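You operate a simulated robot arm through the tools that you are given. There is no shell and no other tool. Be economical: measure what you need, move in short steps, check, and stop when the job is done.

The job below is to be done with a simulated two-armed robot. You get a single attempt, and the scene is never put back.

## Task
Load the brown pile of shells into the green magazine and clamp it in the dock.
Fine: hold the magazine with one hand while loading; loosen the red screw first, tighten it last.

The check looks at the end state, three seconds after you hand in, the way a careful person would. Anything else that was tipped, shoved, dropped, spilled or broken makes it a failure.

## Robot
Two 7-joint arms with two-finger parallel grippers on one trunk, on a base that drives. Base frame: it is fixed to the floor where the robot stands at the start and does not move with it; the origin is under the middle of the robot, x ahead of it, y to its left, z up; the surface under the hand at the start is at about z = 860. Lengths are in mm, angles in rad, forces in N, time in s.
The left shoulder is at the start at [70, 163, 1170], the right one opposite. With the tool pointing down near the work surface each hand reaches from about 400 to 880 mm from the robot's upright axis, wherever it stands, measured 20 degrees to its own side. Places, roughly: burnt pile of shells (7x4x6 cm) [500, -900, 900]; mag2 [500, -300, 900]; magazine dock [500, -100, 900]; pale pile of shells (7x4x6 cm) [500, -800, 900]; pile of shells (7x4x6 cm) [500, -600, 900]; red dock screw [500, -100, 900]. Payload 3.43 kg a hand.
The tool frame of a hand sits at the grasp point between the pads (the TCP): z along the fingers, y along the line on which they close. The tips reach 34 mm beyond it. The gripper opens to 128 mm. The fingers are 24 mm wide and 12 mm thick; the gripper's body (48 by 130 mm) begins 96 mm behind the TCP.
Orientation is told as [roll, pitch, yaw] about the base's x, y, z axes, in that order, counted from this pose: with the fingers straight down and closing along the base's y, the tool's x points along the base's -x, its y along +y and its z along -z.

## Interface
- The arms move only by the tool apply_moves. It takes "left_motion", "right_motion" or both (then of equal length, played together; a hand with none holds still); each is a list of rows, each a list of 6 numbers: the shift along the tool's x, y, z in mm, then the turn, a rotation vector about the tool's x, y, z in rad. In form: [[x, y, z, wx, wy, wz], ...]. A call has 1 to 10 rows; each row is the pose to reach, as a shift and turn from the pose commanded when the call began, along the tool's axes at that moment. "left_hand" and "right_hand" are, for a hand that has rows, the finger opening in mm, from 0 to 128, set as the call begins (left out, the last holds). A row lasts 0.2 s, in which the tool goes at most 50 mm and 0.15 rad; a call with a longer step from one row to the next is refused whole, and so is a gripper value outside its range. Where a pose cannot be reached the arm comes as near as it can. A force on the tool above 40 N (or 10 N above the force at the start of the call, whichever is more), or a blocked arm, ends the call early, and 0.2 s more pass. Each finger travels about 153 mm/s and halts on what it meets, pressing with about 34 N; the grip force reading is that of the motor and also rises with nothing between the fingers. The clock runs only during rows and for 0.2 s after the last one: add rows that repeat a pose to give the fingers time. The reply holds the time, the measured pose of the TCP, the force on the tool along the base axes, the opening and the grip force, in the units named above and with some noise, with the torque about the TCP (base axes, N m) and any sound that the robot's microphone picked up.
- Cameras (640 x 400 px; columns grow to the right, rows downward): "scene" is now at [129.5, -32.7, 1391.2]; the picture's right is [-0.39, -0.92, 0.00], its down [-0.60, 0.26, -0.76] and it looks along [0.70, -0.30, -0.65] (base axes); focal length 267 px, centre (320, 200). "left" rides on the left gripper at [76, 11, -160] in its tool frame; the picture's right is [-0.15, 0.99, 0.00], its down [-0.88, -0.13, -0.46] and it looks along [-0.45, -0.07, 0.89] (tool axes); focal length 234 px, centre (320, 200). "right" rides on the right gripper at [76, -11, -160] in its tool frame; the picture's right is [0.15, 0.99, 0.00], its down [-0.88, 0.13, -0.46] and it looks along [-0.45, 0.07, 0.89] (tool axes); focal length 234 px, centre (320, 200). There is no depth. A picture from a camera that has moved, and an enlarged one, comes with that camera's place and axes in the base frame and with its lens.
- grab_frame(camera): a new picture of that camera. No time passes.
- move_column(by): slides the trunk up (or, below 0, down) by that many mm; the arms and the scene camera ride with it, the base frame stays. It gives what a move gives, with no picture.
- base_move(legs): drives the robot by 1 to 6 legs, each [ahead, left, turn to the left] in mm, mm and rad, along the robot's own axes; the way and the turn of a leg run together, so that a leg with both is an arc; at most 1500 mm and 3.142 rad a leg. The arms and the cameras ride along, it lands a little off, and it stops where it bumps. It gives what a move gives.
- turn_head(pan, tilt): turns the head with the scene camera to pan (to the left, within 1.501 rad either way) and tilt (down, from -0.506 to 1.204), counted from straight ahead of the robot. It gives what a move gives.
- close_up(camera, box): a new picture of the part [left, top, right, bottom] of that camera's present view, enlarged. No time passes.
- close_job(): hands the job in; it is judged then, once.

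Go step by step. Nothing tells you exact positions but the pictures and the camera data: compare them with the known pose of the tool, close in by small moves and look again before you grip or let go. The budget is 120 turns and 108 pictures, counting those below and the enlarged ones. Unless the task says otherwise, let go and move clear before handing in, and close with one line.

The tools are called after "Emit:" as name(argument=value, ...) on one line, values as JSON. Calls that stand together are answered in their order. apply_moves: Moves the arms, as the interface text tells. Its arguments: {"type":"object","properties":{"left_motion":{"type":"array","items":{"type":"array","items":{"type":"number"}}},"left_hand":{"type":"number"},"right_motion":{"type":"array","items":{"type":"array","items":{"type":"number"}}},"right_hand":{"type":"number"}},"required":[]} The other tools are called the same way: move_column (by) slides the trunk up or down; base_move (legs) drives the base; turn_head (pan, tilt) turns the head that bears the scene camera; grab_frame (camera) takes a picture; close_up (camera, box) takes an enlarged picture of a part of a camera's view; close_job () hands the job in.

At the start:

```text
t: 0.0
left_eef_pos: [611.6, -28.4, 1187.8]
left_tcp_rot: [0.0, 0.0, 0.001]
left_wrist_force: [-0.1, -0.1, 0.3]
left_torque: [0.01, -0.02, -0.01]
left_width: 127.7
left_grip_force: 0.1
right_eef_pos: [413.7, -511.3, 1190.2]
right_tcp_rot: [0.001, 0.001, 0.001]
right_wrist_force: [0.5, -0.8, 0.1]
right_torque: [-0.02, -0.01, 0.0]
right_width: 128.0
right_grip_force: 0.0
trunk travel left (down, up): [-650.0, 290.0]
robot x, y, heading: [-3.6, 3.2, -0.001]
head pan, tilt: [-0.405, 0.71]
```

scene: 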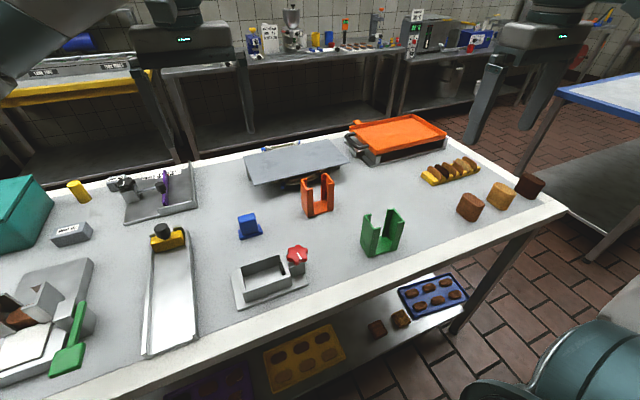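
right: 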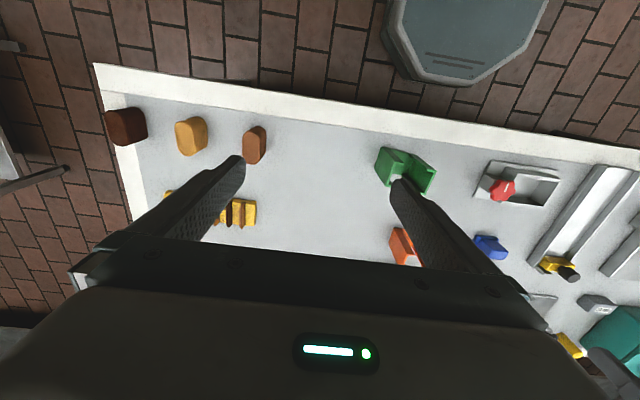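
left: 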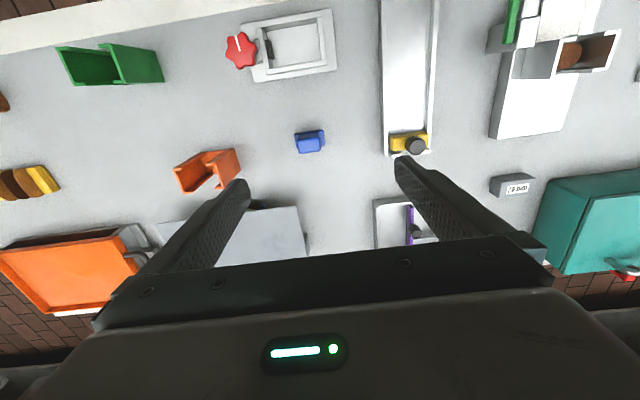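

I see the green magazine, the dock with its red screw, and three piles at the right end of the table (brown, pale, burnt). I'll look closer at them first.

Emit:
close_up(camera="scene", box=[220, 190, 420, 315])

Emit:
close_up(camera="scene", box=[400, 140, 560, 240])

Emit:
close_up(camera="left", box=[40, 0, 360, 200])

Emit:
close_up(camera="right", box=[340, 120, 580, 270])

```text
3.20 times, centred on (320, 252) of scene
camera zoom: at [129.5, -32.7, 1391.2], right [-0.39, -0.92, 0.0], down [-0.6, 0.26, -0.76], along [0.7, -0.3, -0.65], focal length 856 px, centre (320, 32)
```

zoom: 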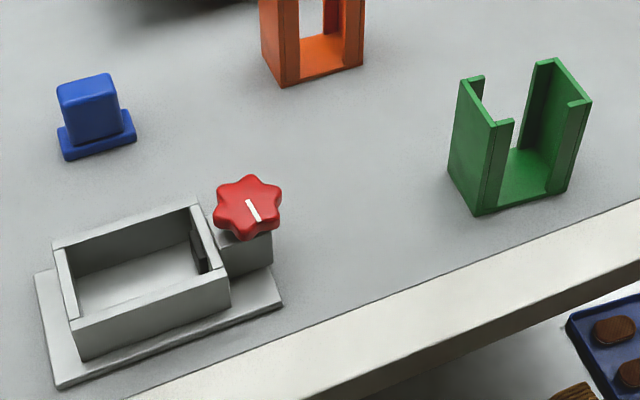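

```text
4.00 times, centred on (480, 190) of scene
camera zoom: at [129.5, -32.7, 1391.2], right [-0.39, -0.92, 0.0], down [-0.6, 0.26, -0.76], along [0.7, -0.3, -0.65], focal length 1070 px, centre (-320, 240)
```

zoom: 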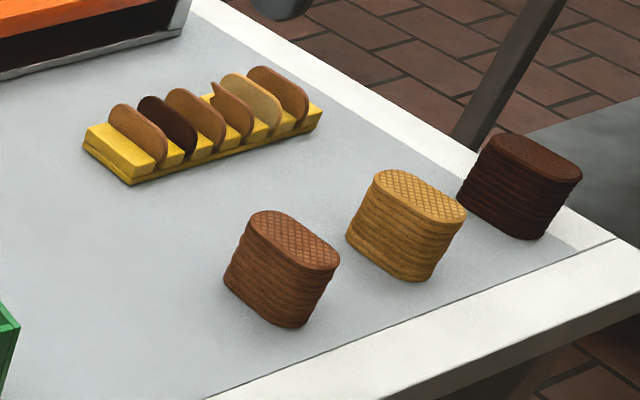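

```text
2.00 times, centred on (200, 100) of left
camera zoom: at [536.8, -16.1, 1347.7], right [0.15, 0.99, 0.0], down [0.88, -0.13, 0.46], along [0.45, -0.07, -0.89], focal length 468 px, centre (560, 400)
```

zoom: 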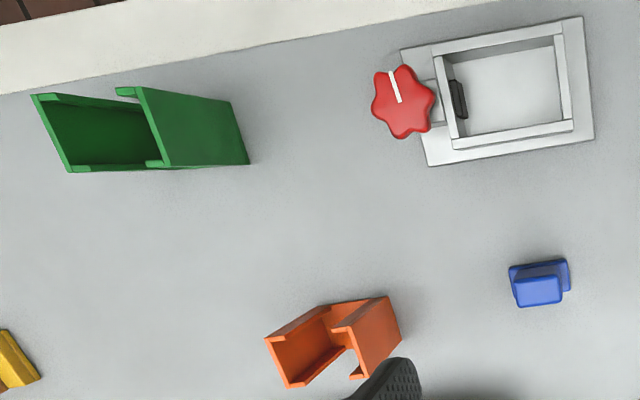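

```text
2.67 times, centred on (460, 195) of right
camera zoom: at [337.4, -522.6, 1348.9], right [-0.15, 0.99, 0.0], down [0.88, 0.13, 0.46], along [0.45, 0.07, -0.89], focal length 624 px, centre (-53, 213)
```

zoom: 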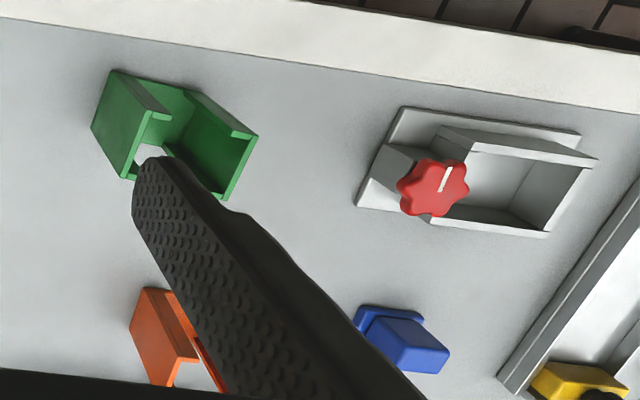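

The magazine is at about (473, -341), yawed about -0.12, with open slots front and back. The dock is square to the base at about (490, -60), and the screw is near (492, -134). I'll drive 200 mm to the right so both arms reach comfortably, then look again.

Emit:
base_move(legs=[[0, -220, 0]])

Emit:
turn_head(pan=0.0, tilt=0.8)

Emit:
grab_frame(camera="scene")

Emit:
grab_frame(camera="left")

Emit:
grab_frame(camera="right")

```text
t: 1.7
left_eef_pos: [612.6, -244.8, 1187.9]
left_tcp_rot: [0.0, -0.001, 0.002]
left_wrist_force: [-0.6, -0.9, 0.4]
left_torque: [-0.01, -0.01, -0.03]
left_width: 127.9
left_grip_force: 0.1
right_eef_pos: [414.5, -729.0, 1190.3]
right_tcp_rot: [0.001, 0.0, 0.0]
right_wrist_force: [0.1, -0.6, 1.2]
right_torque: [0.0, 0.01, 0.01]
right_width: 128.0
right_grip_force: 0.1
trunk travel left (down, up): [-650.0, 290.0]
robot x, y, heading: [3.1, -215.9, 0.003]
head pan, tilt: [-0.405, 0.71]
```

```text
t: 2.5
left_eef_pos: [611.6, -246.2, 1188.3]
left_tcp_rot: [0.002, -0.001, 0.0]
left_wrist_force: [-0.9, -0.1, 0.9]
left_torque: [0.01, 0.01, 0.0]
left_width: 127.9
left_grip_force: 0.1
right_eef_pos: [414.2, -729.7, 1190.6]
right_tcp_rot: [-0.001, -0.001, 0.001]
right_wrist_force: [0.2, 0.5, -0.6]
right_torque: [0.0, 0.04, -0.01]
right_width: 127.9
right_grip_force: 0.2
trunk travel left (down, up): [-650.0, 290.0]
robot x, y, heading: [-0.3, -216.9, 0.004]
head pan, tilt: [0.0, 0.799]
```

```text
100 pictures are left
camera scene: at [132.5, -218.1, 1384.0], right [0.0, -1.0, 0.0], down [-0.72, 0.0, -0.7], along [0.7, 0.0, -0.72], focal length 267 px, centre (320, 200)
```

scene: 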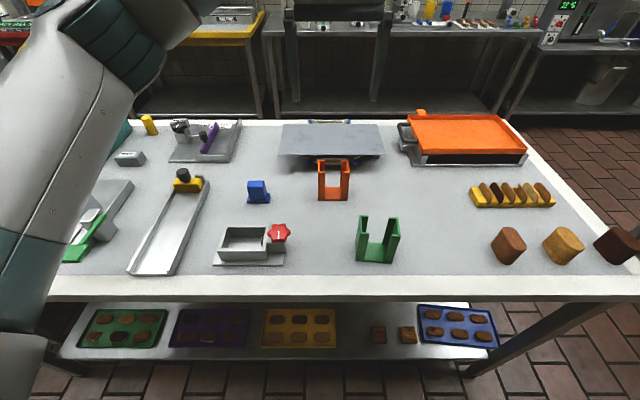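

```text
99 pictures are left
camera left: at [536.9, -234.1, 1347.7], right [0.14, 0.99, 0.0], down [0.88, -0.13, 0.46], along [0.45, -0.07, -0.89], focal length 234 px, centre (320, 200)
```

left: 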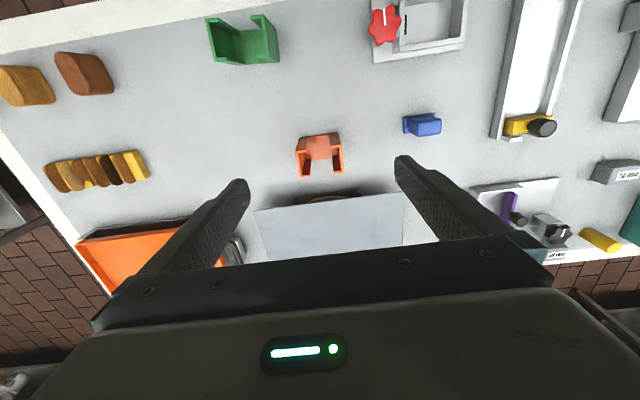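

```text
98 pictures are left
camera right: at [337.9, -740.8, 1349.2], right [-0.15, 0.99, 0.0], down [0.88, 0.13, 0.46], along [0.45, 0.07, -0.89], focal length 234 px, centre (320, 200)
```

right: 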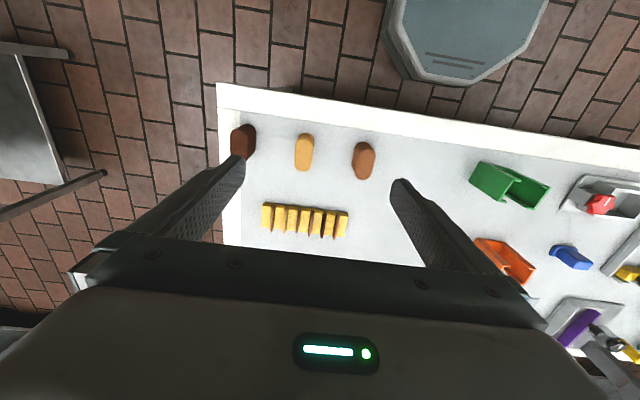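

The layout matches my estimates. I'll bring the left hand over the red screw for a closer look.

Emit:
apply_moves(left_motion=[[20, 20, 30, 0, 0, 0], [40, 38, 60, 0, 0, 0], [60, 56, 90, 0, 0, 0], [80, 75, 120, 0, 0, 0], [100, 94, 150, 0, 0, 0], [120, 112, 178, 0, 0, 0], [120, 112, 178, 0, 0, 0]])

Emit:
grab_frame(camera="left")

Emit:
close_up(camera="scene", box=[200, 190, 440, 290])

```text
t: 4.2
left_eef_pos: [491.1, -136.2, 1009.0]
left_tcp_rot: [0.0, 0.001, 0.001]
left_wrist_force: [-0.3, -0.7, -0.1]
left_torque: [0.01, 0.02, 0.02]
left_width: 127.8
left_grip_force: 0.0
right_eef_pos: [415.3, -729.5, 1189.1]
right_tcp_rot: [0.0, -0.001, 0.002]
right_wrist_force: [0.0, -0.8, -0.6]
right_torque: [0.01, 0.02, 0.01]
right_width: 127.9
right_grip_force: 0.1
trunk travel left (down, up): [-650.0, 290.0]
robot x, y, heading: [0.1, -217.1, 0.004]
head pan, tilt: [0.0, 0.799]
```

```text
97 pictures are left
camera left: at [416.4, -124.2, 1168.7], right [0.14, 0.99, 0.0], down [0.88, -0.13, 0.46], along [0.45, -0.07, -0.89], focal length 234 px, centre (320, 200)
```

left: 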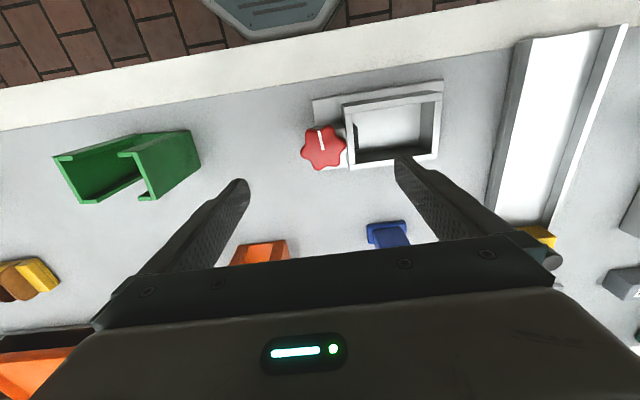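

```text
2.67 times, centred on (320, 240) of scene
camera zoom: at [132.7, -219.0, 1383.9], right [0.0, -1.0, 0.0], down [-0.72, 0.0, -0.7], along [0.7, 0.0, -0.72], focal length 713 px, centre (320, 93)
```

zoom: 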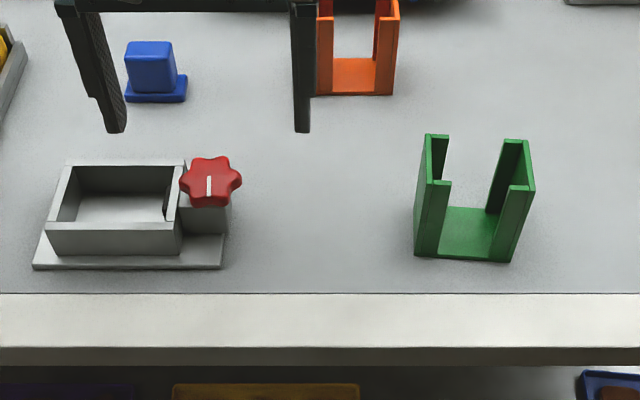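

The knob top is at about (480, -132, 925) with a diameter of about 45 mm. I'll zoom in to get its lobe angle and the wall heights.

Emit:
close_up(camera="left", box=[280, 70, 460, 182])

Emit:
close_up(camera="scene", box=[205, 210, 305, 272])

```text
3.56 times, centred on (370, 126) of left
camera zoom: at [416.4, -124.2, 1168.7], right [0.14, 0.99, 0.0], down [0.88, -0.13, 0.46], along [0.45, -0.07, -0.89], focal length 833 px, centre (142, 463)
```

zoom: 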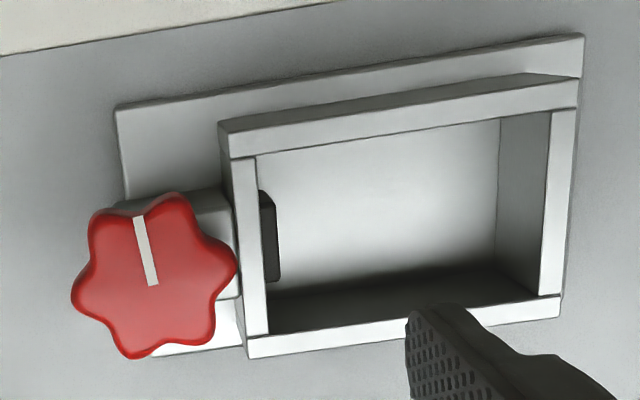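

```text
6.40 times, centred on (255, 241) of scene
camera zoom: at [132.7, -219.0, 1383.9], right [0.0, -1.0, 0.0], down [-0.72, 0.0, -0.7], along [0.7, 0.0, -0.72], focal length 1712 px, centre (736, -62)
```

zoom: 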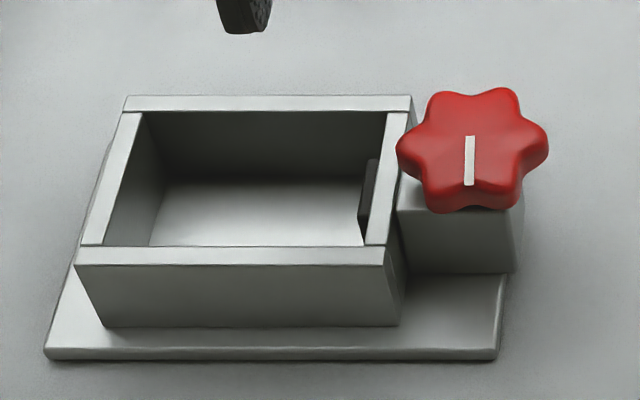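

The knob's top centre is at about (479, -131, 934) and the dock wall tops are at about z = 912. I'll turn the left hand to close along x, on the knob's valleys, clear of the pocket wall, so it has room to unscrew counterclockwise.

Emit:
apply_moves(left_motion=[[2, 1, 0, 0, 0, 0.15], [4, 2, 0, 0, 0, 0.3], [6, 3, 0, 0, 0, 0.45], [8, 4, 0, 0, 0, 0.6], [10, 5, 0, 0, 0, 0.75], [12, 5, 0, 0, 0, 0.9], [12, 5, 0, 0, 0, 1.05], [12, 5, 0, 0, 0, 1.2], [12, 5, 0, 0, 0, 1.35], [12, 5, 0, 0, 0, 1.5]], left_hand=80)

Emit:
grab_frame(camera="left")

```text
t: 6.3
left_eef_pos: [479.9, -129.4, 1009.6]
left_tcp_rot: [0.001, -0.002, -1.502]
left_wrist_force: [0.1, -0.3, -0.9]
left_torque: [-0.03, -0.01, 0.02]
left_width: 79.9
left_grip_force: 0.2
right_eef_pos: [414.7, -729.5, 1189.6]
right_tcp_rot: [-0.001, -0.001, 0.001]
right_wrist_force: [-0.2, -0.3, -0.8]
right_torque: [0.0, 0.02, 0.03]
right_width: 128.0
right_grip_force: 0.0
trunk travel left (down, up): [-650.0, 290.0]
robot x, y, heading: [0.6, -220.5, 0.0]
head pan, tilt: [0.0, 0.799]
```

```text
93 pictures are left
camera left: at [486.3, -52.3, 1169.8], right [1.0, -0.08, 0.0], down [-0.07, -0.89, 0.46], along [-0.03, -0.45, -0.89], focal length 234 px, centre (320, 200)
```

left: 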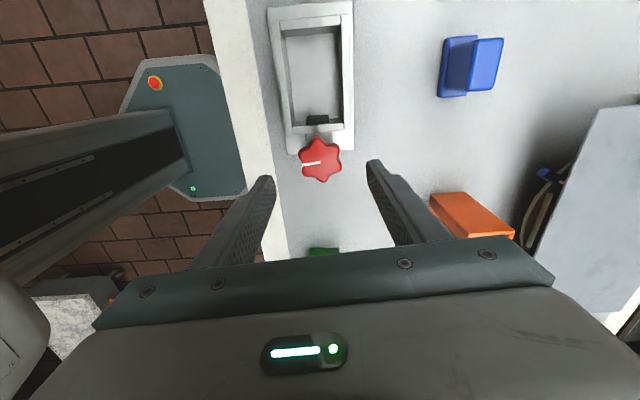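

The knob sits centrally between the fingers. I'll descend so the tips straddle it and then close.

Emit:
apply_moves(left_motion=[[0, 0, 20, 0, 0, 0.07], [0, 0, 40, 0, 0, 0.07], [0, 0, 60, 0, 0, 0.07], [0, 0, 60, 0, 0, 0.07]], left_hand=80)

Emit:
grab_frame(camera="left")

Emit:
close_up(camera="scene", box=[205, 190, 335, 272])

```text
t: 7.3
left_eef_pos: [479.8, -131.2, 948.8]
left_tcp_rot: [0.0, 0.0, -1.569]
left_wrist_force: [-0.3, 0.0, 0.2]
left_torque: [0.01, 0.01, -0.03]
left_width: 80.0
left_grip_force: 0.0
right_eef_pos: [414.7, -729.9, 1189.9]
right_tcp_rot: [0.0, 0.0, 0.003]
right_wrist_force: [0.2, -0.7, 0.4]
right_torque: [-0.01, 0.02, 0.03]
right_width: 128.1
right_grip_force: 0.1
trunk travel left (down, up): [-650.0, 290.0]
robot x, y, heading: [0.4, -216.5, -0.001]
head pan, tilt: [0.0, 0.799]
```

```text
92 pictures are left
camera left: at [491.8, -53.2, 1109.1], right [0.99, -0.14, 0.0], down [-0.13, -0.88, 0.46], along [-0.07, -0.45, -0.89], focal length 234 px, centre (320, 200)
```

left: 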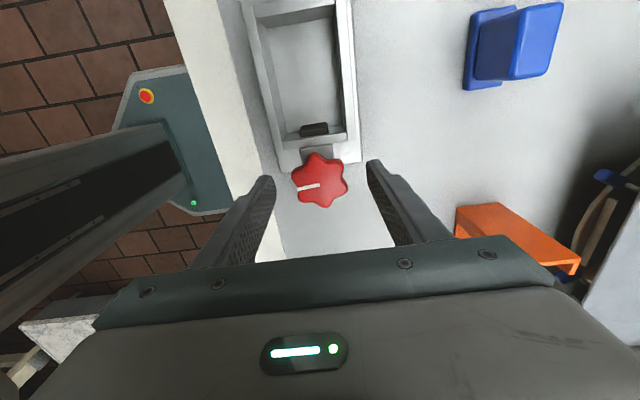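

```text
4.88 times, centred on (270, 231) of scene
camera zoom: at [132.4, -218.3, 1384.0], right [0.0, -1.0, 0.0], down [-0.72, 0.0, -0.7], along [0.7, 0.0, -0.72], focal length 1305 px, centre (564, 49)
```

zoom: 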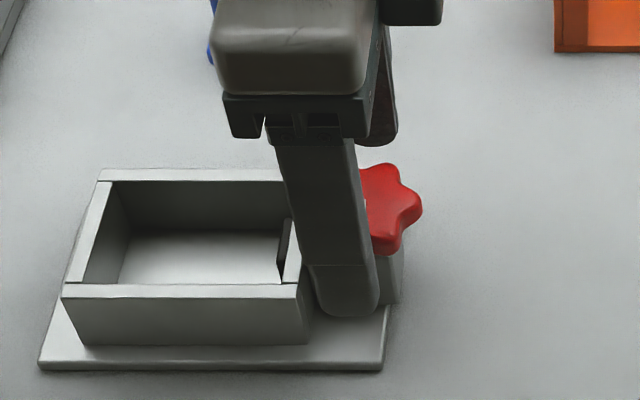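

The hand is centred on the knob at (480, -131), so I'm closing on it.

Emit:
apply_moves(left_motion=[[0, 0, 0, 0, 0, 0], [0, 0, 0, 0, 0, 0], [0, 0, 0, 0, 0, 0]], left_hand=20)

Emit:
grab_frame(camera="left")

```text
t: 8.2
left_eef_pos: [480.1, -130.2, 949.2]
left_tcp_rot: [0.0, 0.0, -1.569]
left_wrist_force: [-2.6, 0.4, -3.5]
left_torque: [-0.1, 0.03, -0.01]
left_width: 47.7
left_grip_force: 45.0
right_eef_pos: [413.1, -730.2, 1190.9]
right_tcp_rot: [0.001, -0.002, 0.0]
right_wrist_force: [-0.3, -0.4, -0.4]
right_torque: [0.01, -0.01, 0.0]
right_width: 128.1
right_grip_force: 0.1
trunk travel left (down, up): [-650.0, 290.0]
robot x, y, heading: [1.2, -215.9, 0.005]
head pan, tilt: [0.0, 0.799]
```

```text
90 pictures are left
camera left: at [491.7, -53.2, 1109.2], right [0.99, -0.14, 0.0], down [-0.13, -0.88, 0.46], along [-0.07, -0.45, -0.89], focal length 234 px, centre (320, 200)
```

left: 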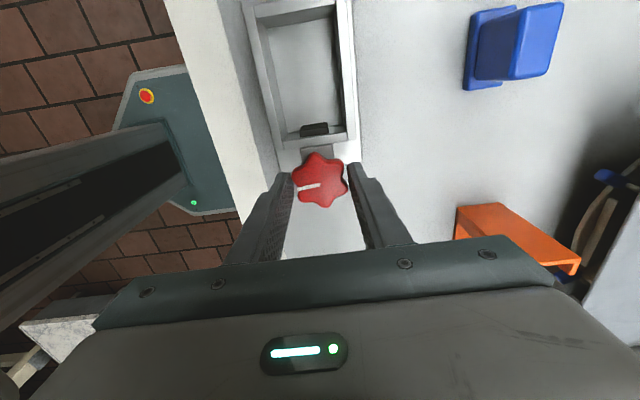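

It's gripped at 48 mm. Now I'll turn counterclockwise seen from above.

Emit:
apply_moves(left_motion=[[0, 0, 0, 0, 0, -0.13], [0, 0, 0, 0, 0, -0.26], [0, 0, 0, 0, 0, -0.39], [0, 0, 0, 0, 0, -0.52], [0, 0, 0, 0, 0, -0.65], [0, 0, 0, 0, 0, -0.78], [0, 0, 0, 0, 0, -0.91], [0, 0, 0, 0, 0, -1.04], [0, 0, 0, 0, 0, -1.17], [0, 0, 0, 0, 0, -1.3]])

Emit:
grab_frame(camera="left")

Emit:
close_up(camera="scene", box=[205, 190, 335, 272])

```text
t: 10.3
left_eef_pos: [478.4, -130.7, 950.3]
left_tcp_rot: [0.001, 0.002, -0.269]
left_wrist_force: [-15.7, -9.7, -23.4]
left_torque: [-0.31, 0.49, 0.0]
left_width: 48.0
left_grip_force: 45.5
right_eef_pos: [414.2, -730.6, 1189.3]
right_tcp_rot: [0.0, -0.001, 0.001]
right_wrist_force: [-0.1, 0.4, -0.7]
right_torque: [-0.04, -0.01, 0.0]
right_width: 127.9
right_grip_force: 0.1
trunk travel left (down, up): [-650.0, 290.0]
robot x, y, heading: [-3.2, -219.9, -0.0]
head pan, tilt: [0.0, 0.799]
```

```text
89 pictures are left
camera left: at [409.7, -99.2, 1109.4], right [0.4, 0.92, 0.0], down [0.82, -0.36, 0.45], along [0.42, -0.18, -0.89], focal length 234 px, centre (320, 200)
```

left: 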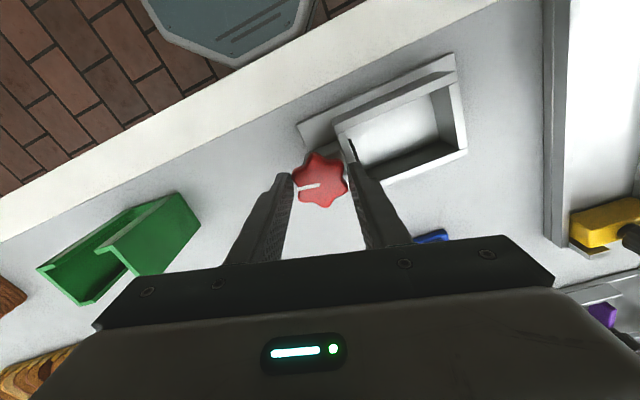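

```text
4.88 times, centred on (270, 231) of scene
camera zoom: at [132.2, -219.4, 1383.9], right [0.0, -1.0, 0.0], down [-0.72, 0.0, -0.7], along [0.7, 0.0, -0.72], focal length 1305 px, centre (564, 49)
```

zoom: 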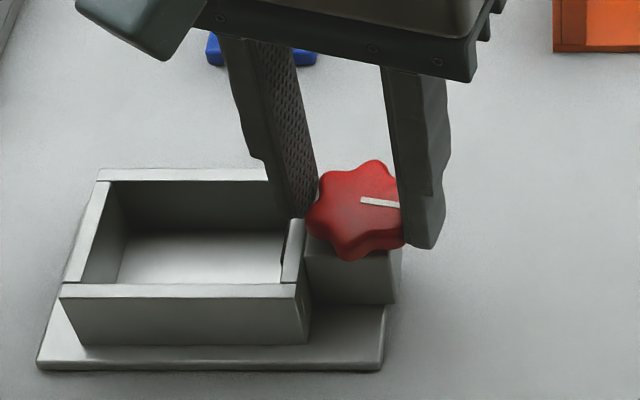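

The knob turned about 75° and the pad has drawn back. I'll check how far it has retracted.

Emit:
close_up(camera="left", box=[270, 50, 480, 210])

```text
2.50 times, centred on (375, 130) of left
camera zoom: at [409.7, -99.2, 1109.4], right [0.4, 0.92, 0.0], down [0.82, -0.36, 0.45], along [0.42, -0.18, -0.89], focal length 585 px, centre (182, 375)
```

zoom: 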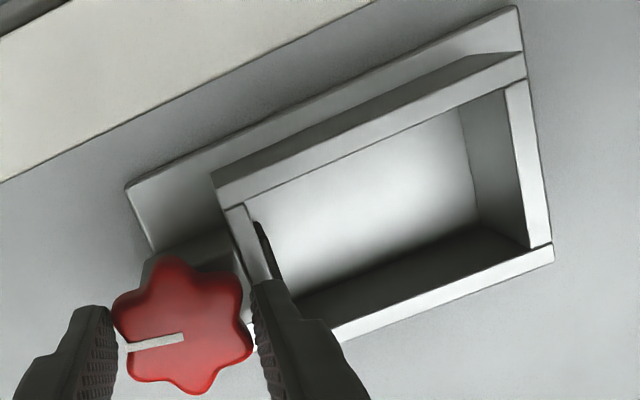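

The pad still sticks out slightly, so I'll keep loosening.

Emit:
apply_moves(left_motion=[[0, 0, 0, 0, 0, -0.13], [0, 0, 0, 0, 0, -0.26], [0, 0, 0, 0, 0, -0.39], [0, 0, 0, 0, 0, -0.52], [0, 0, 0, 0, 0, -0.65], [0, 0, 0, 0, 0, -0.78], [0, 0, 0, 0, 0, -0.91], [0, 0, 0, 0, 0, -1.04], [0, 0, 0, 0, 0, -1.17], [0, 0, 0, 0, 0, -1.3]])

Emit:
grab_frame(camera="left")

Emit:
close_up(camera="scene", box=[205, 190, 335, 272])

```text
t: 12.6
left_eef_pos: [478.1, -131.4, 949.2]
left_tcp_rot: [0.0, 0.0, 1.033]
left_wrist_force: [-15.1, -21.2, -21.0]
left_torque: [-0.34, 0.62, 0.01]
left_width: 48.1
left_grip_force: 44.7
right_eef_pos: [414.1, -730.7, 1188.6]
right_tcp_rot: [0.001, 0.0, 0.002]
right_wrist_force: [-0.1, 0.8, -0.4]
right_torque: [-0.01, 0.0, 0.02]
right_width: 128.2
right_grip_force: 0.1
trunk travel left (down, up): [-650.0, 290.0]
robot x, y, heading: [-2.3, -219.9, -0.0]
head pan, tilt: [0.0, 0.799]
```

```text
86 pictures are left
camera left: at [431.7, -190.2, 1109.8], right [-0.78, 0.63, 0.0], down [0.56, 0.69, 0.46], along [0.29, 0.35, -0.89], focal length 234 px, centre (320, 200)
```

left: 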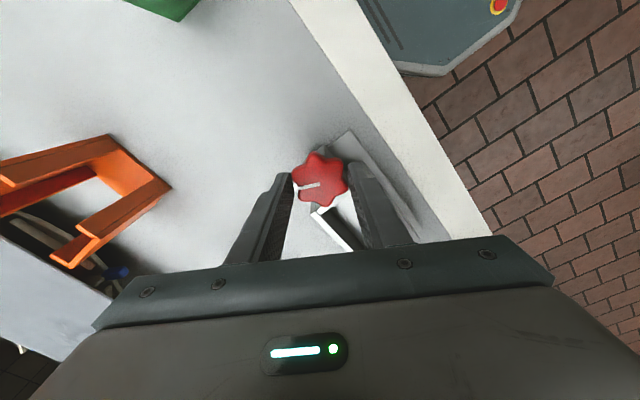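

```text
4.88 times, centred on (270, 231) of scene
camera zoom: at [132.1, -221.2, 1384.0], right [0.0, -1.0, 0.0], down [-0.72, 0.0, -0.7], along [0.7, 0.0, -0.72], focal length 1305 px, centre (564, 49)
```

zoom: 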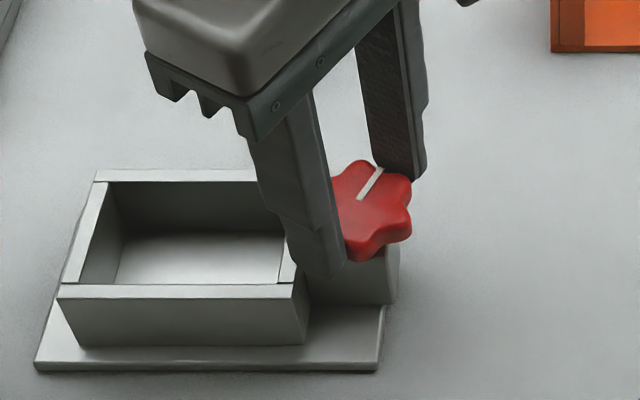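

The pad now looks fully retracted. I'll release, rise, and check.

Emit:
apply_moves(left_motion=[[0, 0, 0, 0, 0, 0], [0, 0, 0, 0, 0, 0], [0, 0, -40, 0, 0, 0], [0, 0, -80, 0, 0, 0], [0, 0, -120, 0, 0, 0.14], [0, 0, -140, 0, 0, 0.28], [0, 0, -140, 0, 0, 0.42], [0, 0, -140, 0, 0, 0.56], [0, 0, -140, 0, 0, 0.7], [0, 0, -140, 0, 0, 0.84]], left_hand=80)

Emit:
grab_frame(camera="left")

Emit:
close_up(camera="scene", box=[200, 200, 320, 275])

```text
t: 14.8
left_eef_pos: [481.0, -128.5, 1088.9]
left_tcp_rot: [0.0, 0.0, 0.19]
left_wrist_force: [-0.2, 0.1, -0.2]
left_torque: [0.03, 0.02, -0.01]
left_width: 80.1
left_grip_force: 0.1
right_eef_pos: [415.2, -729.5, 1190.0]
right_tcp_rot: [0.0, 0.0, 0.001]
right_wrist_force: [-0.8, -0.4, -0.6]
right_torque: [-0.03, -0.03, 0.04]
right_width: 127.9
right_grip_force: 0.1
trunk travel left (down, up): [-650.0, 290.0]
robot x, y, heading: [-3.2, -221.0, 0.004]
head pan, tilt: [0.0, 0.799]
```

```text
84 pictures are left
camera left: at [404.8, -131.3, 1250.0], right [-0.04, 1.0, 0.0], down [0.89, 0.04, 0.46], along [0.46, 0.02, -0.89], focal length 234 px, centre (320, 200)
```

left: 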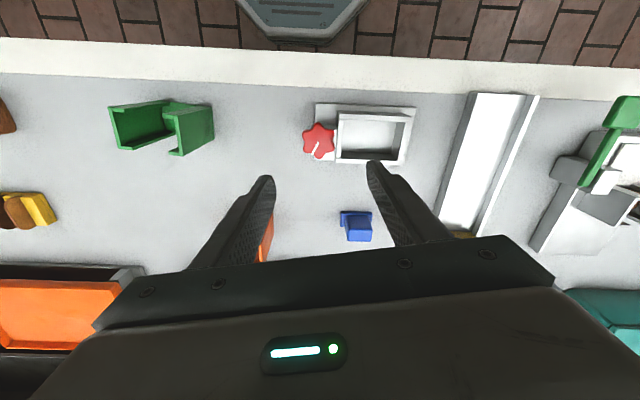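

```text
5.33 times, centred on (260, 238) of scene
camera zoom: at [132.5, -218.2, 1383.9], right [0.0, -1.0, 0.0], down [-0.72, 0.0, -0.7], along [0.7, 0.0, -0.72], focal length 1426 px, centre (640, 0)
```

zoom: 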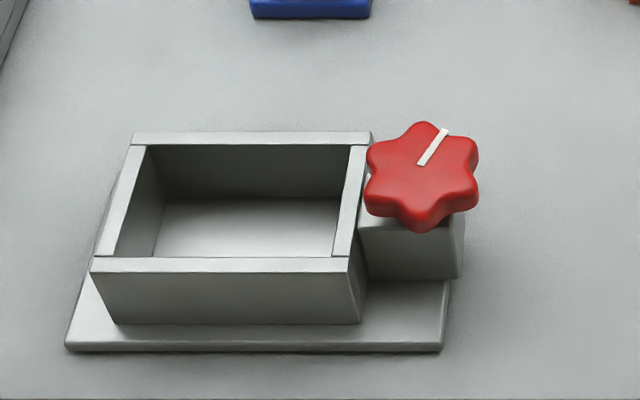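

The pad is fully retracted. The pocket interior is about x 451 to 506, y -97 to -13, with its centre at (478.6, -55). Next I'll measure the magazine and the brown pile.

Emit:
close_up(camera="scene", box=[330, 200, 430, 275])

Emit:
close_up(camera="left", box=[90, 80, 250, 180])

Emit:
close_up(camera="scene", box=[470, 210, 600, 280])

Emit:
close_up(camera="right", box=[220, 100, 400, 212])

```text
5.33 times, centred on (380, 238) of scene
camera zoom: at [132.5, -218.2, 1383.9], right [0.0, -1.0, 0.0], down [-0.72, 0.0, -0.7], along [0.7, 0.0, -0.72], focal length 1426 px, centre (0, 0)
```

zoom: 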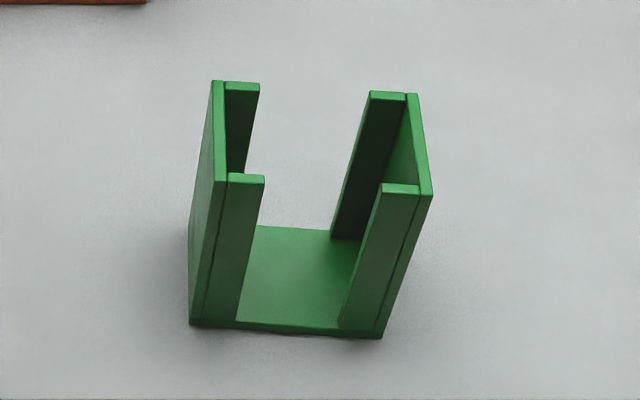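

```text
4.00 times, centred on (170, 130) of left
camera zoom: at [404.8, -131.3, 1250.0], right [-0.04, 1.0, 0.0], down [0.89, 0.04, 0.46], along [0.46, 0.02, -0.89], focal length 937 px, centre (920, 480)
```

zoom: 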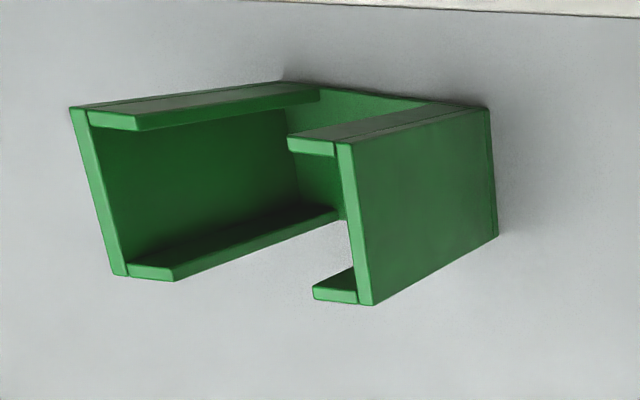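

```text
4.92 times, centred on (535, 245) of scene
camera zoom: at [132.5, -218.2, 1383.9], right [0.0, -1.0, 0.0], down [-0.72, 0.0, -0.7], along [0.7, 0.0, -0.72], focal length 1317 px, centre (-738, -22)
```

zoom: 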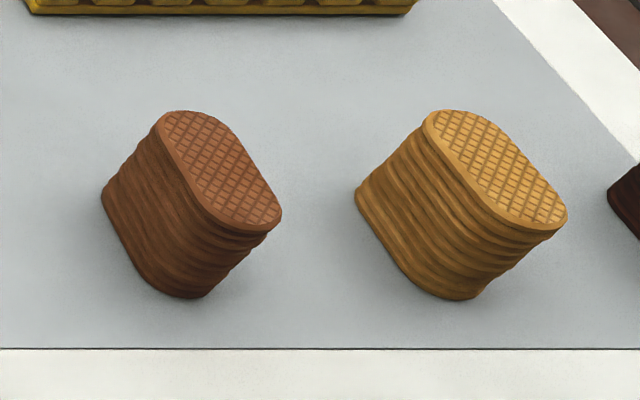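

```text
3.56 times, centred on (310, 156) of right
camera zoom: at [337.9, -741.0, 1349.1], right [-0.15, 0.99, 0.0], down [0.88, 0.13, 0.46], along [0.45, 0.07, -0.89], focal length 833 px, centre (356, 356)
```

zoom: 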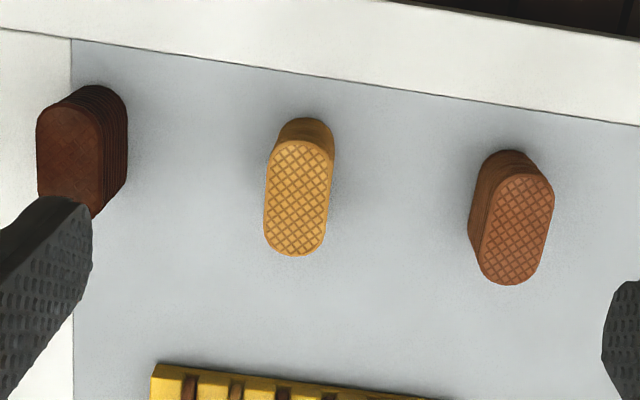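

The magazine is about 79 × 49 × 100 mm, with its centre at (472.5, -338.5) and a yaw of about -0.085. The brown pile is at about (467, -632) with its long axis nearly along x. I'll turn the left hand to close along x and bring the right hand over the brown pile.

Emit:
apply_moves(left_motion=[[0, 0, 0, 0, 0, 0.15], [0, 0, 0, 0, 0, 0.3], [0, 0, 0, 0, 0, 0.45], [0, 0, 0, 0, 0, 0.6], [0, 0, 0, 0, 0, 0.75], [0, 0, 0, 0, 0, 0.9], [0, 0, 0, 0, 0, 1.05], [0, 0, 0, 0, 0, 1.2], [0, 0, 0, 0, 0, 1.35], [0, 0, 0, 0, 0, 1.5]], left_hand=85, right_motion=[[-6, 10, 15, 0, 0, -0.01], [-12, 20, 30, 0, 0, -0.02], [-18, 30, 45, 0, 0, -0.03], [-24, 40, 60, 0, 0, -0.04], [-30, 50, 75, 0, 0, -0.05], [-36, 60, 90, 0, 0, -0.06], [-42, 70, 105, 0, 0, -0.07], [-46, 80, 120, 0, 0, -0.08], [-50, 90, 135, 0, 0, -0.09], [-52, 97, 150, 0, 0, -0.1]], right_hand=80)

Emit:
grab_frame(camera="right")

```text
t: 16.9
left_eef_pos: [479.4, -129.0, 1089.7]
left_tcp_rot: [-0.002, 0.001, -1.311]
left_wrist_force: [-0.8, -0.5, -0.6]
left_torque: [0.01, 0.03, -0.01]
left_width: 85.2
left_grip_force: 0.0
right_eef_pos: [467.9, -631.5, 1039.0]
right_tcp_rot: [0.002, 0.0, 0.1]
right_wrist_force: [-0.3, -0.3, 0.0]
right_torque: [-0.01, -0.02, 0.0]
right_width: 80.0
right_grip_force: 0.1
trunk travel left (down, up): [-650.0, 290.0]
robot x, y, heading: [-0.5, -219.0, -0.001]
head pan, tilt: [0.0, 0.799]
```

```text
78 pictures are left
camera right: at [392.0, -650.6, 1198.2], right [-0.25, 0.97, 0.0], down [0.86, 0.22, 0.46], along [0.44, 0.11, -0.89], focal length 234 px, centre (320, 200)
```

right: 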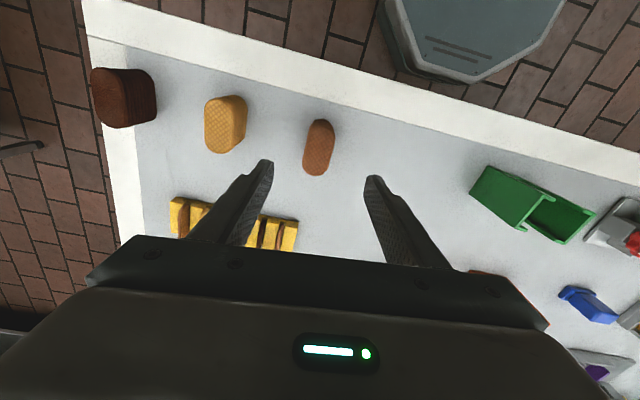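

The right hand is above the brown pile. I'll zoom in to fix the pile's position and angle, and continue turning the left hand.

Emit:
close_up(camera="right", box=[260, 100, 400, 187])

Emit:
apply_moves(left_motion=[[0, 0, 0, 0, 0, 0.15], [0, 0, 0, 0, 0, 0.3], [0, 0, 0, 0, 0, 0.345], [0, 0, 0, 0, 0, 0.345]])

```text
4.57 times, centred on (330, 144) of right
camera zoom: at [392.0, -650.6, 1198.2], right [-0.25, 0.97, 0.0], down [0.86, 0.22, 0.46], along [0.44, 0.11, -0.89], focal length 1070 px, centre (274, 458)
```

zoom: 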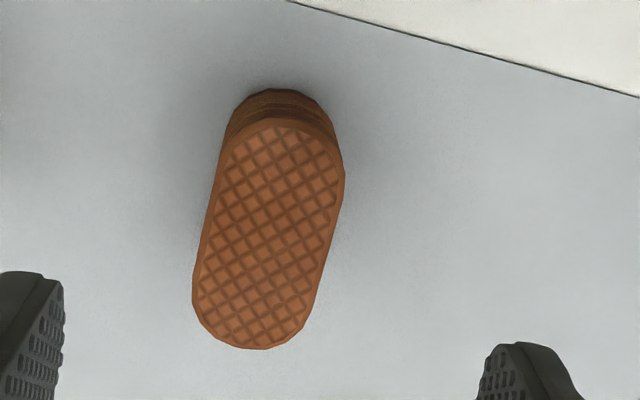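

```text
t: 17.9
left_eef_pos: [479.4, -128.6, 1089.3]
left_tcp_rot: [-0.001, 0.0, -1.654]
left_wrist_force: [-0.1, -0.2, -1.0]
left_torque: [0.05, -0.01, 0.02]
left_width: 84.9
left_grip_force: 0.1
right_eef_pos: [466.3, -632.5, 1038.5]
right_tcp_rot: [-0.001, 0.001, 0.1]
right_wrist_force: [0.2, 0.1, -0.4]
right_torque: [-0.01, 0.03, 0.01]
right_width: 79.8
right_grip_force: 0.1
trunk travel left (down, up): [-650.0, 290.0]
robot x, y, heading: [1.6, -217.9, 0.005]
head pan, tilt: [0.0, 0.799]
```

The pile centre is about (467, -634) at angle 0.10. Now I'll tilt the left hand 0.75 rad so it points at the magazine's left end from a stand-off.

Emit:
apply_moves(left_motion=[[-17, 2, 8, 0, -0.13, 0], [-34, 4, 20, 0, -0.26, 0], [-52, 6, 36, 0, -0.39, 0], [-70, 8, 52, 0, -0.52, 0], [-88, 10, 68, 0, -0.65, 0], [-105, 11, 83, 0, -0.75, 0], [-105, 11, 83, 0, -0.75, 0]])

Emit:
grab_frame(camera="left")

Emit:
grab_frame(camera="scene")

```text
t: 19.6
left_eef_pos: [481.5, -235.4, 1005.7]
left_tcp_rot: [0.003, -0.75, -1.655]
left_wrist_force: [0.0, 0.8, -0.2]
left_torque: [-0.03, 0.0, -0.01]
left_width: 84.9
left_grip_force: 0.1
right_eef_pos: [467.4, -631.5, 1039.0]
right_tcp_rot: [-0.001, -0.002, 0.101]
right_wrist_force: [0.1, -0.5, 0.1]
right_torque: [-0.02, 0.05, -0.01]
right_width: 80.0
right_grip_force: 0.0
trunk travel left (down, up): [-650.0, 290.0]
robot x, y, heading: [3.1, -219.0, -0.004]
head pan, tilt: [0.0, 0.799]
```

```text
76 pictures are left
camera left: at [507.1, -71.2, 1071.7], right [0.98, -0.19, 0.1], down [-0.16, -0.32, 0.93], along [-0.14, -0.93, -0.34], focal length 234 px, centre (320, 200)
```

left: 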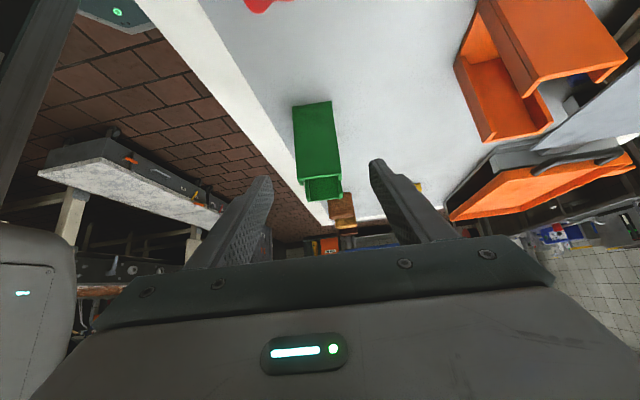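

```text
75 pictures are left
camera scene: at [132.4, -218.4, 1384.0], right [0.0, -1.0, 0.0], down [-0.72, 0.0, -0.7], along [0.7, 0.0, -0.72], focal length 267 px, centre (320, 200)
```

scene: 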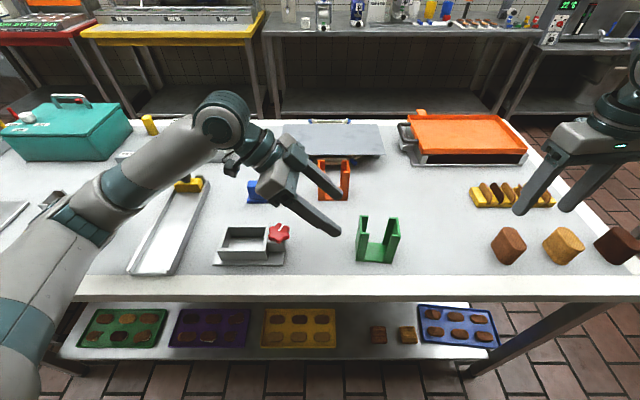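

The left fingers line up with the magazine's left end. I'll advance along the tool axis.

Emit:
apply_moves(left_motion=[[0, 0, 20, 0, 0, 0], [0, 0, 40, 0, 0, 0], [0, 0, 60, 0, 0, 0], [0, 0, 80, 0, 0, 0], [0, 0, 80, 0, 0, 0]])

Emit:
close_up(camera="scene", box=[310, 180, 430, 275])

Emit:
grab_frame(camera="left")

```text
t: 20.8
left_eef_pos: [477.8, -288.2, 946.7]
left_tcp_rot: [0.0, -0.751, -1.651]
left_wrist_force: [0.0, 1.1, -0.8]
left_torque: [0.0, 0.01, 0.02]
left_width: 85.0
left_grip_force: 0.1
right_eef_pos: [467.0, -631.5, 1039.4]
right_tcp_rot: [0.001, 0.001, 0.101]
right_wrist_force: [-0.3, -0.5, -0.5]
right_torque: [-0.03, 0.02, 0.0]
right_width: 80.5
right_grip_force: 0.1
trunk travel left (down, up): [-650.0, 290.0]
robot x, y, heading: [2.5, -219.5, -0.001]
head pan, tilt: [0.0, 0.799]
```

```text
4.21 times, centred on (370, 228) of scene
camera zoom: at [132.4, -217.9, 1384.0], right [0.0, -1.0, 0.0], down [-0.72, 0.0, -0.7], along [0.7, 0.0, -0.72], focal length 1126 px, centre (110, 84)
```

zoom: 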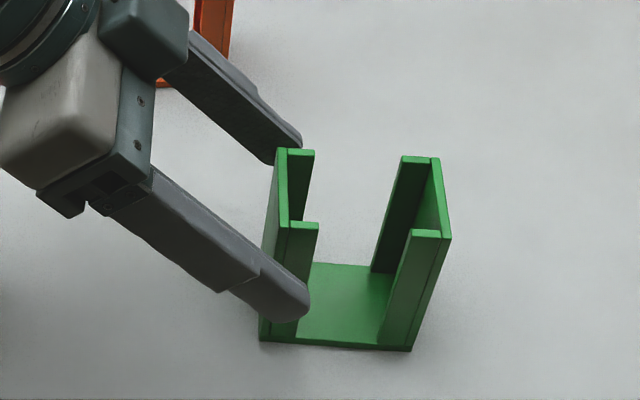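

```text
73 pictures are left
camera left: at [502.8, -125.0, 1013.1], right [0.98, -0.19, 0.1], down [-0.16, -0.32, 0.93], along [-0.14, -0.93, -0.34], focal length 234 px, centre (320, 200)
```

left: 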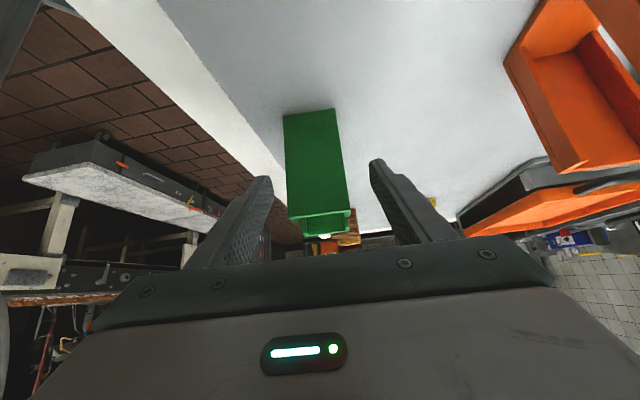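

The fingers straddle the magazine's left end posts, above dock-wall height. Closing.

Emit:
apply_moves(left_motion=[[0, 0, 0, 0, 0, 0], [0, 0, 0, 0, 0, 0], [0, 0, 0, 0, 0, 0]], left_hand=35)

Emit:
close_up(camera="scene", box=[310, 180, 430, 275])

```text
t: 21.6
left_eef_pos: [477.7, -288.1, 947.9]
left_tcp_rot: [0.001, -0.75, -1.652]
left_wrist_force: [-0.3, 0.1, -0.2]
left_torque: [-0.08, -0.02, -0.01]
left_width: 49.8
left_grip_force: 34.1
right_eef_pos: [466.4, -632.2, 1039.0]
right_tcp_rot: [0.002, 0.0, 0.101]
right_wrist_force: [-0.6, 0.2, 0.5]
right_torque: [0.01, -0.05, -0.02]
right_width: 80.0
right_grip_force: 0.1
trunk travel left (down, up): [-650.0, 290.0]
robot x, y, heading: [-0.1, -217.1, 0.002]
head pan, tilt: [0.0, 0.799]
```

```text
4.21 times, centred on (370, 228) of scene
camera zoom: at [132.6, -218.3, 1383.9], right [0.0, -1.0, 0.0], down [-0.72, 0.0, -0.7], along [0.7, 0.0, -0.72], focal length 1126 px, centre (110, 84)
```

zoom: 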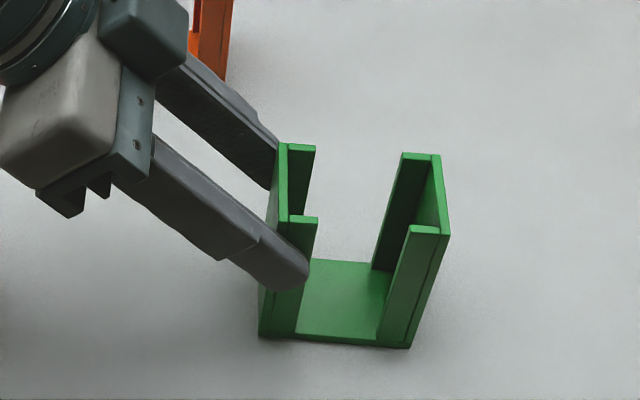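

The magazine is held with 50 mm between the fingers. Next the right hand goes down around the brown pile.

Emit:
apply_moves(right_motion=[[0, -2, 30, 0, 0, 0], [0, -2, 60, 0, 0, 0], [0, -2, 90, 0, 0, 0], [0, -2, 115, 0, 0, 0], [0, -2, 133, 0, 0, 0], [0, -2, 133, 0, 0, 0]], right_hand=70)

Emit:
grab_frame(camera="right")

Emit:
close_up(camera="scene", box=[450, 190, 590, 280])

```text
t: 22.9
left_eef_pos: [477.1, -287.6, 948.6]
left_tcp_rot: [0.001, -0.752, -1.653]
left_wrist_force: [-0.3, 0.3, 0.2]
left_torque: [-0.03, -0.03, -0.01]
left_width: 49.7
left_grip_force: 34.3
right_eef_pos: [465.6, -634.3, 906.7]
right_tcp_rot: [0.0, 0.0, 0.101]
right_wrist_force: [0.1, 0.5, -0.2]
right_torque: [-0.03, 0.01, -0.02]
right_width: 69.9
right_grip_force: 0.2
trunk travel left (down, up): [-650.0, 290.0]
robot x, y, heading: [-2.6, -220.8, 0.002]
head pan, tilt: [0.0, 0.799]
```

```text
71 pictures are left
camera right: at [391.6, -653.0, 1065.9], right [-0.25, 0.97, 0.0], down [0.86, 0.22, 0.46], along [0.44, 0.11, -0.89], focal length 234 px, centre (320, 200)
```

right: 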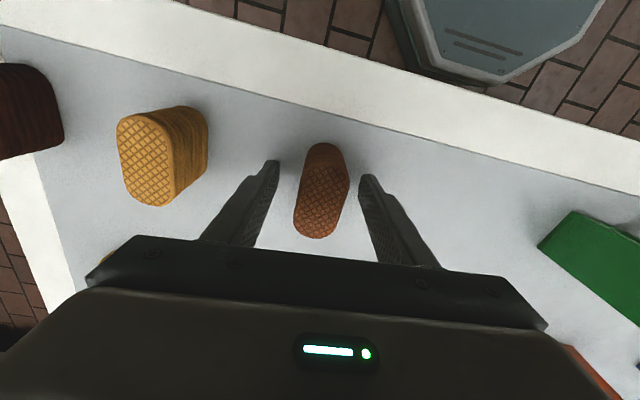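

```text
4.44 times, centred on (520, 235) of scene
camera zoom: at [132.5, -218.3, 1383.9], right [0.0, -1.0, 0.0], down [-0.72, 0.0, -0.7], along [0.7, 0.0, -0.72], focal length 1189 px, centre (-569, 44)
```

zoom: 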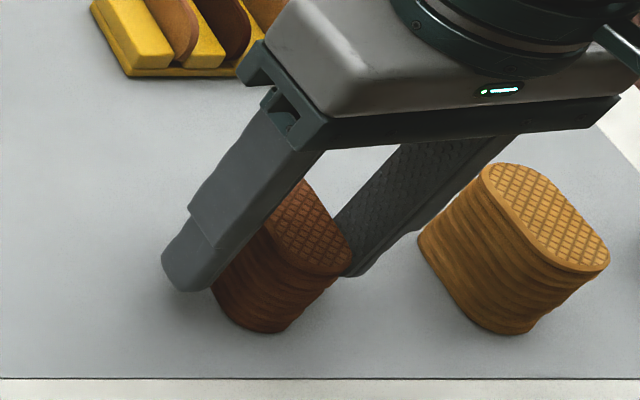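

Emit:
close_up(camera="right", box=[250, 130, 390, 250])

```text
3.33 times, centred on (320, 190) of right
camera zoom: at [391.6, -653.0, 1065.9], right [-0.25, 0.97, 0.0], down [0.86, 0.22, 0.46], along [0.44, 0.11, -0.89], focal length 781 px, centre (320, 233)
```

zoom: 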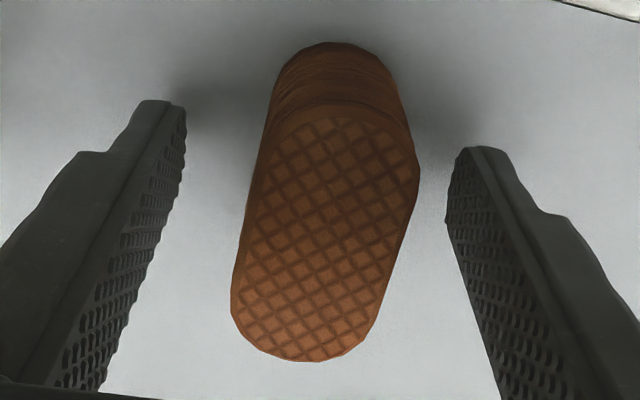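

The pile is centred between the fingers. I'll lower 9 mm more and close gently around the whole stack.

Emit:
apply_moves(right_motion=[[0, 0, 4, 0, 0, 0], [0, 0, 9, 0, 0, 0], [0, 0, 9, 0, 0, 0]], right_hand=70)

Emit:
apply_moves(right_motion=[[0, 0, 0, 0, 0, 0], [0, 0, 0, 0, 0, 0], [0, 0, 0, 0, 0, 0]], right_hand=25)

Emit:
close_up(camera="right", box=[250, 130, 390, 250])

```text
t: 23.8
left_eef_pos: [478.1, -289.2, 948.0]
left_tcp_rot: [-0.001, -0.75, -1.653]
left_wrist_force: [-0.2, 0.1, -0.8]
left_torque: [-0.04, 0.01, -0.03]
left_width: 49.7
left_grip_force: 34.0
right_eef_pos: [467.1, -633.5, 898.1]
right_tcp_rot: [0.0, 0.0, 0.102]
right_wrist_force: [0.7, 0.6, 0.7]
right_torque: [0.0, 0.01, 0.0]
right_width: 70.0
right_grip_force: 0.0
trunk travel left (down, up): [-650.0, 290.0]
robot x, y, heading: [0.5, -218.7, 0.005]
head pan, tilt: [0.0, 0.799]
```

```text
t: 24.6
left_eef_pos: [477.8, -288.4, 946.9]
left_tcp_rot: [-0.001, -0.751, -1.654]
left_wrist_force: [-0.6, -0.1, -0.4]
left_torque: [0.02, 0.04, -0.01]
left_width: 49.5
left_grip_force: 34.3
right_eef_pos: [467.2, -633.6, 897.5]
right_tcp_rot: [0.0, 0.0, 0.099]
right_wrist_force: [0.7, -0.6, 0.4]
right_torque: [0.0, 0.0, 0.0]
right_width: 34.1
right_grip_force: 34.0
trunk travel left (down, up): [-650.0, 290.0]
robot x, y, heading: [-5.0, -217.7, 0.002]
head pan, tilt: [0.0, 0.799]
```

```text
3.33 times, centred on (320, 190) of right
camera zoom: at [391.4, -653.5, 1056.7], right [-0.25, 0.97, 0.0], down [0.86, 0.22, 0.46], along [0.44, 0.11, -0.89], focal length 781 px, centre (320, 233)
```

zoom: 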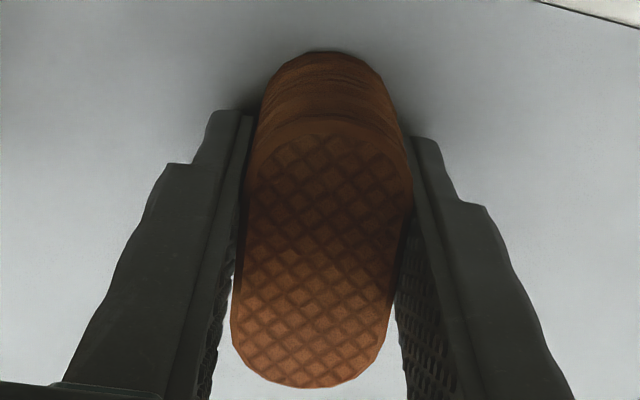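

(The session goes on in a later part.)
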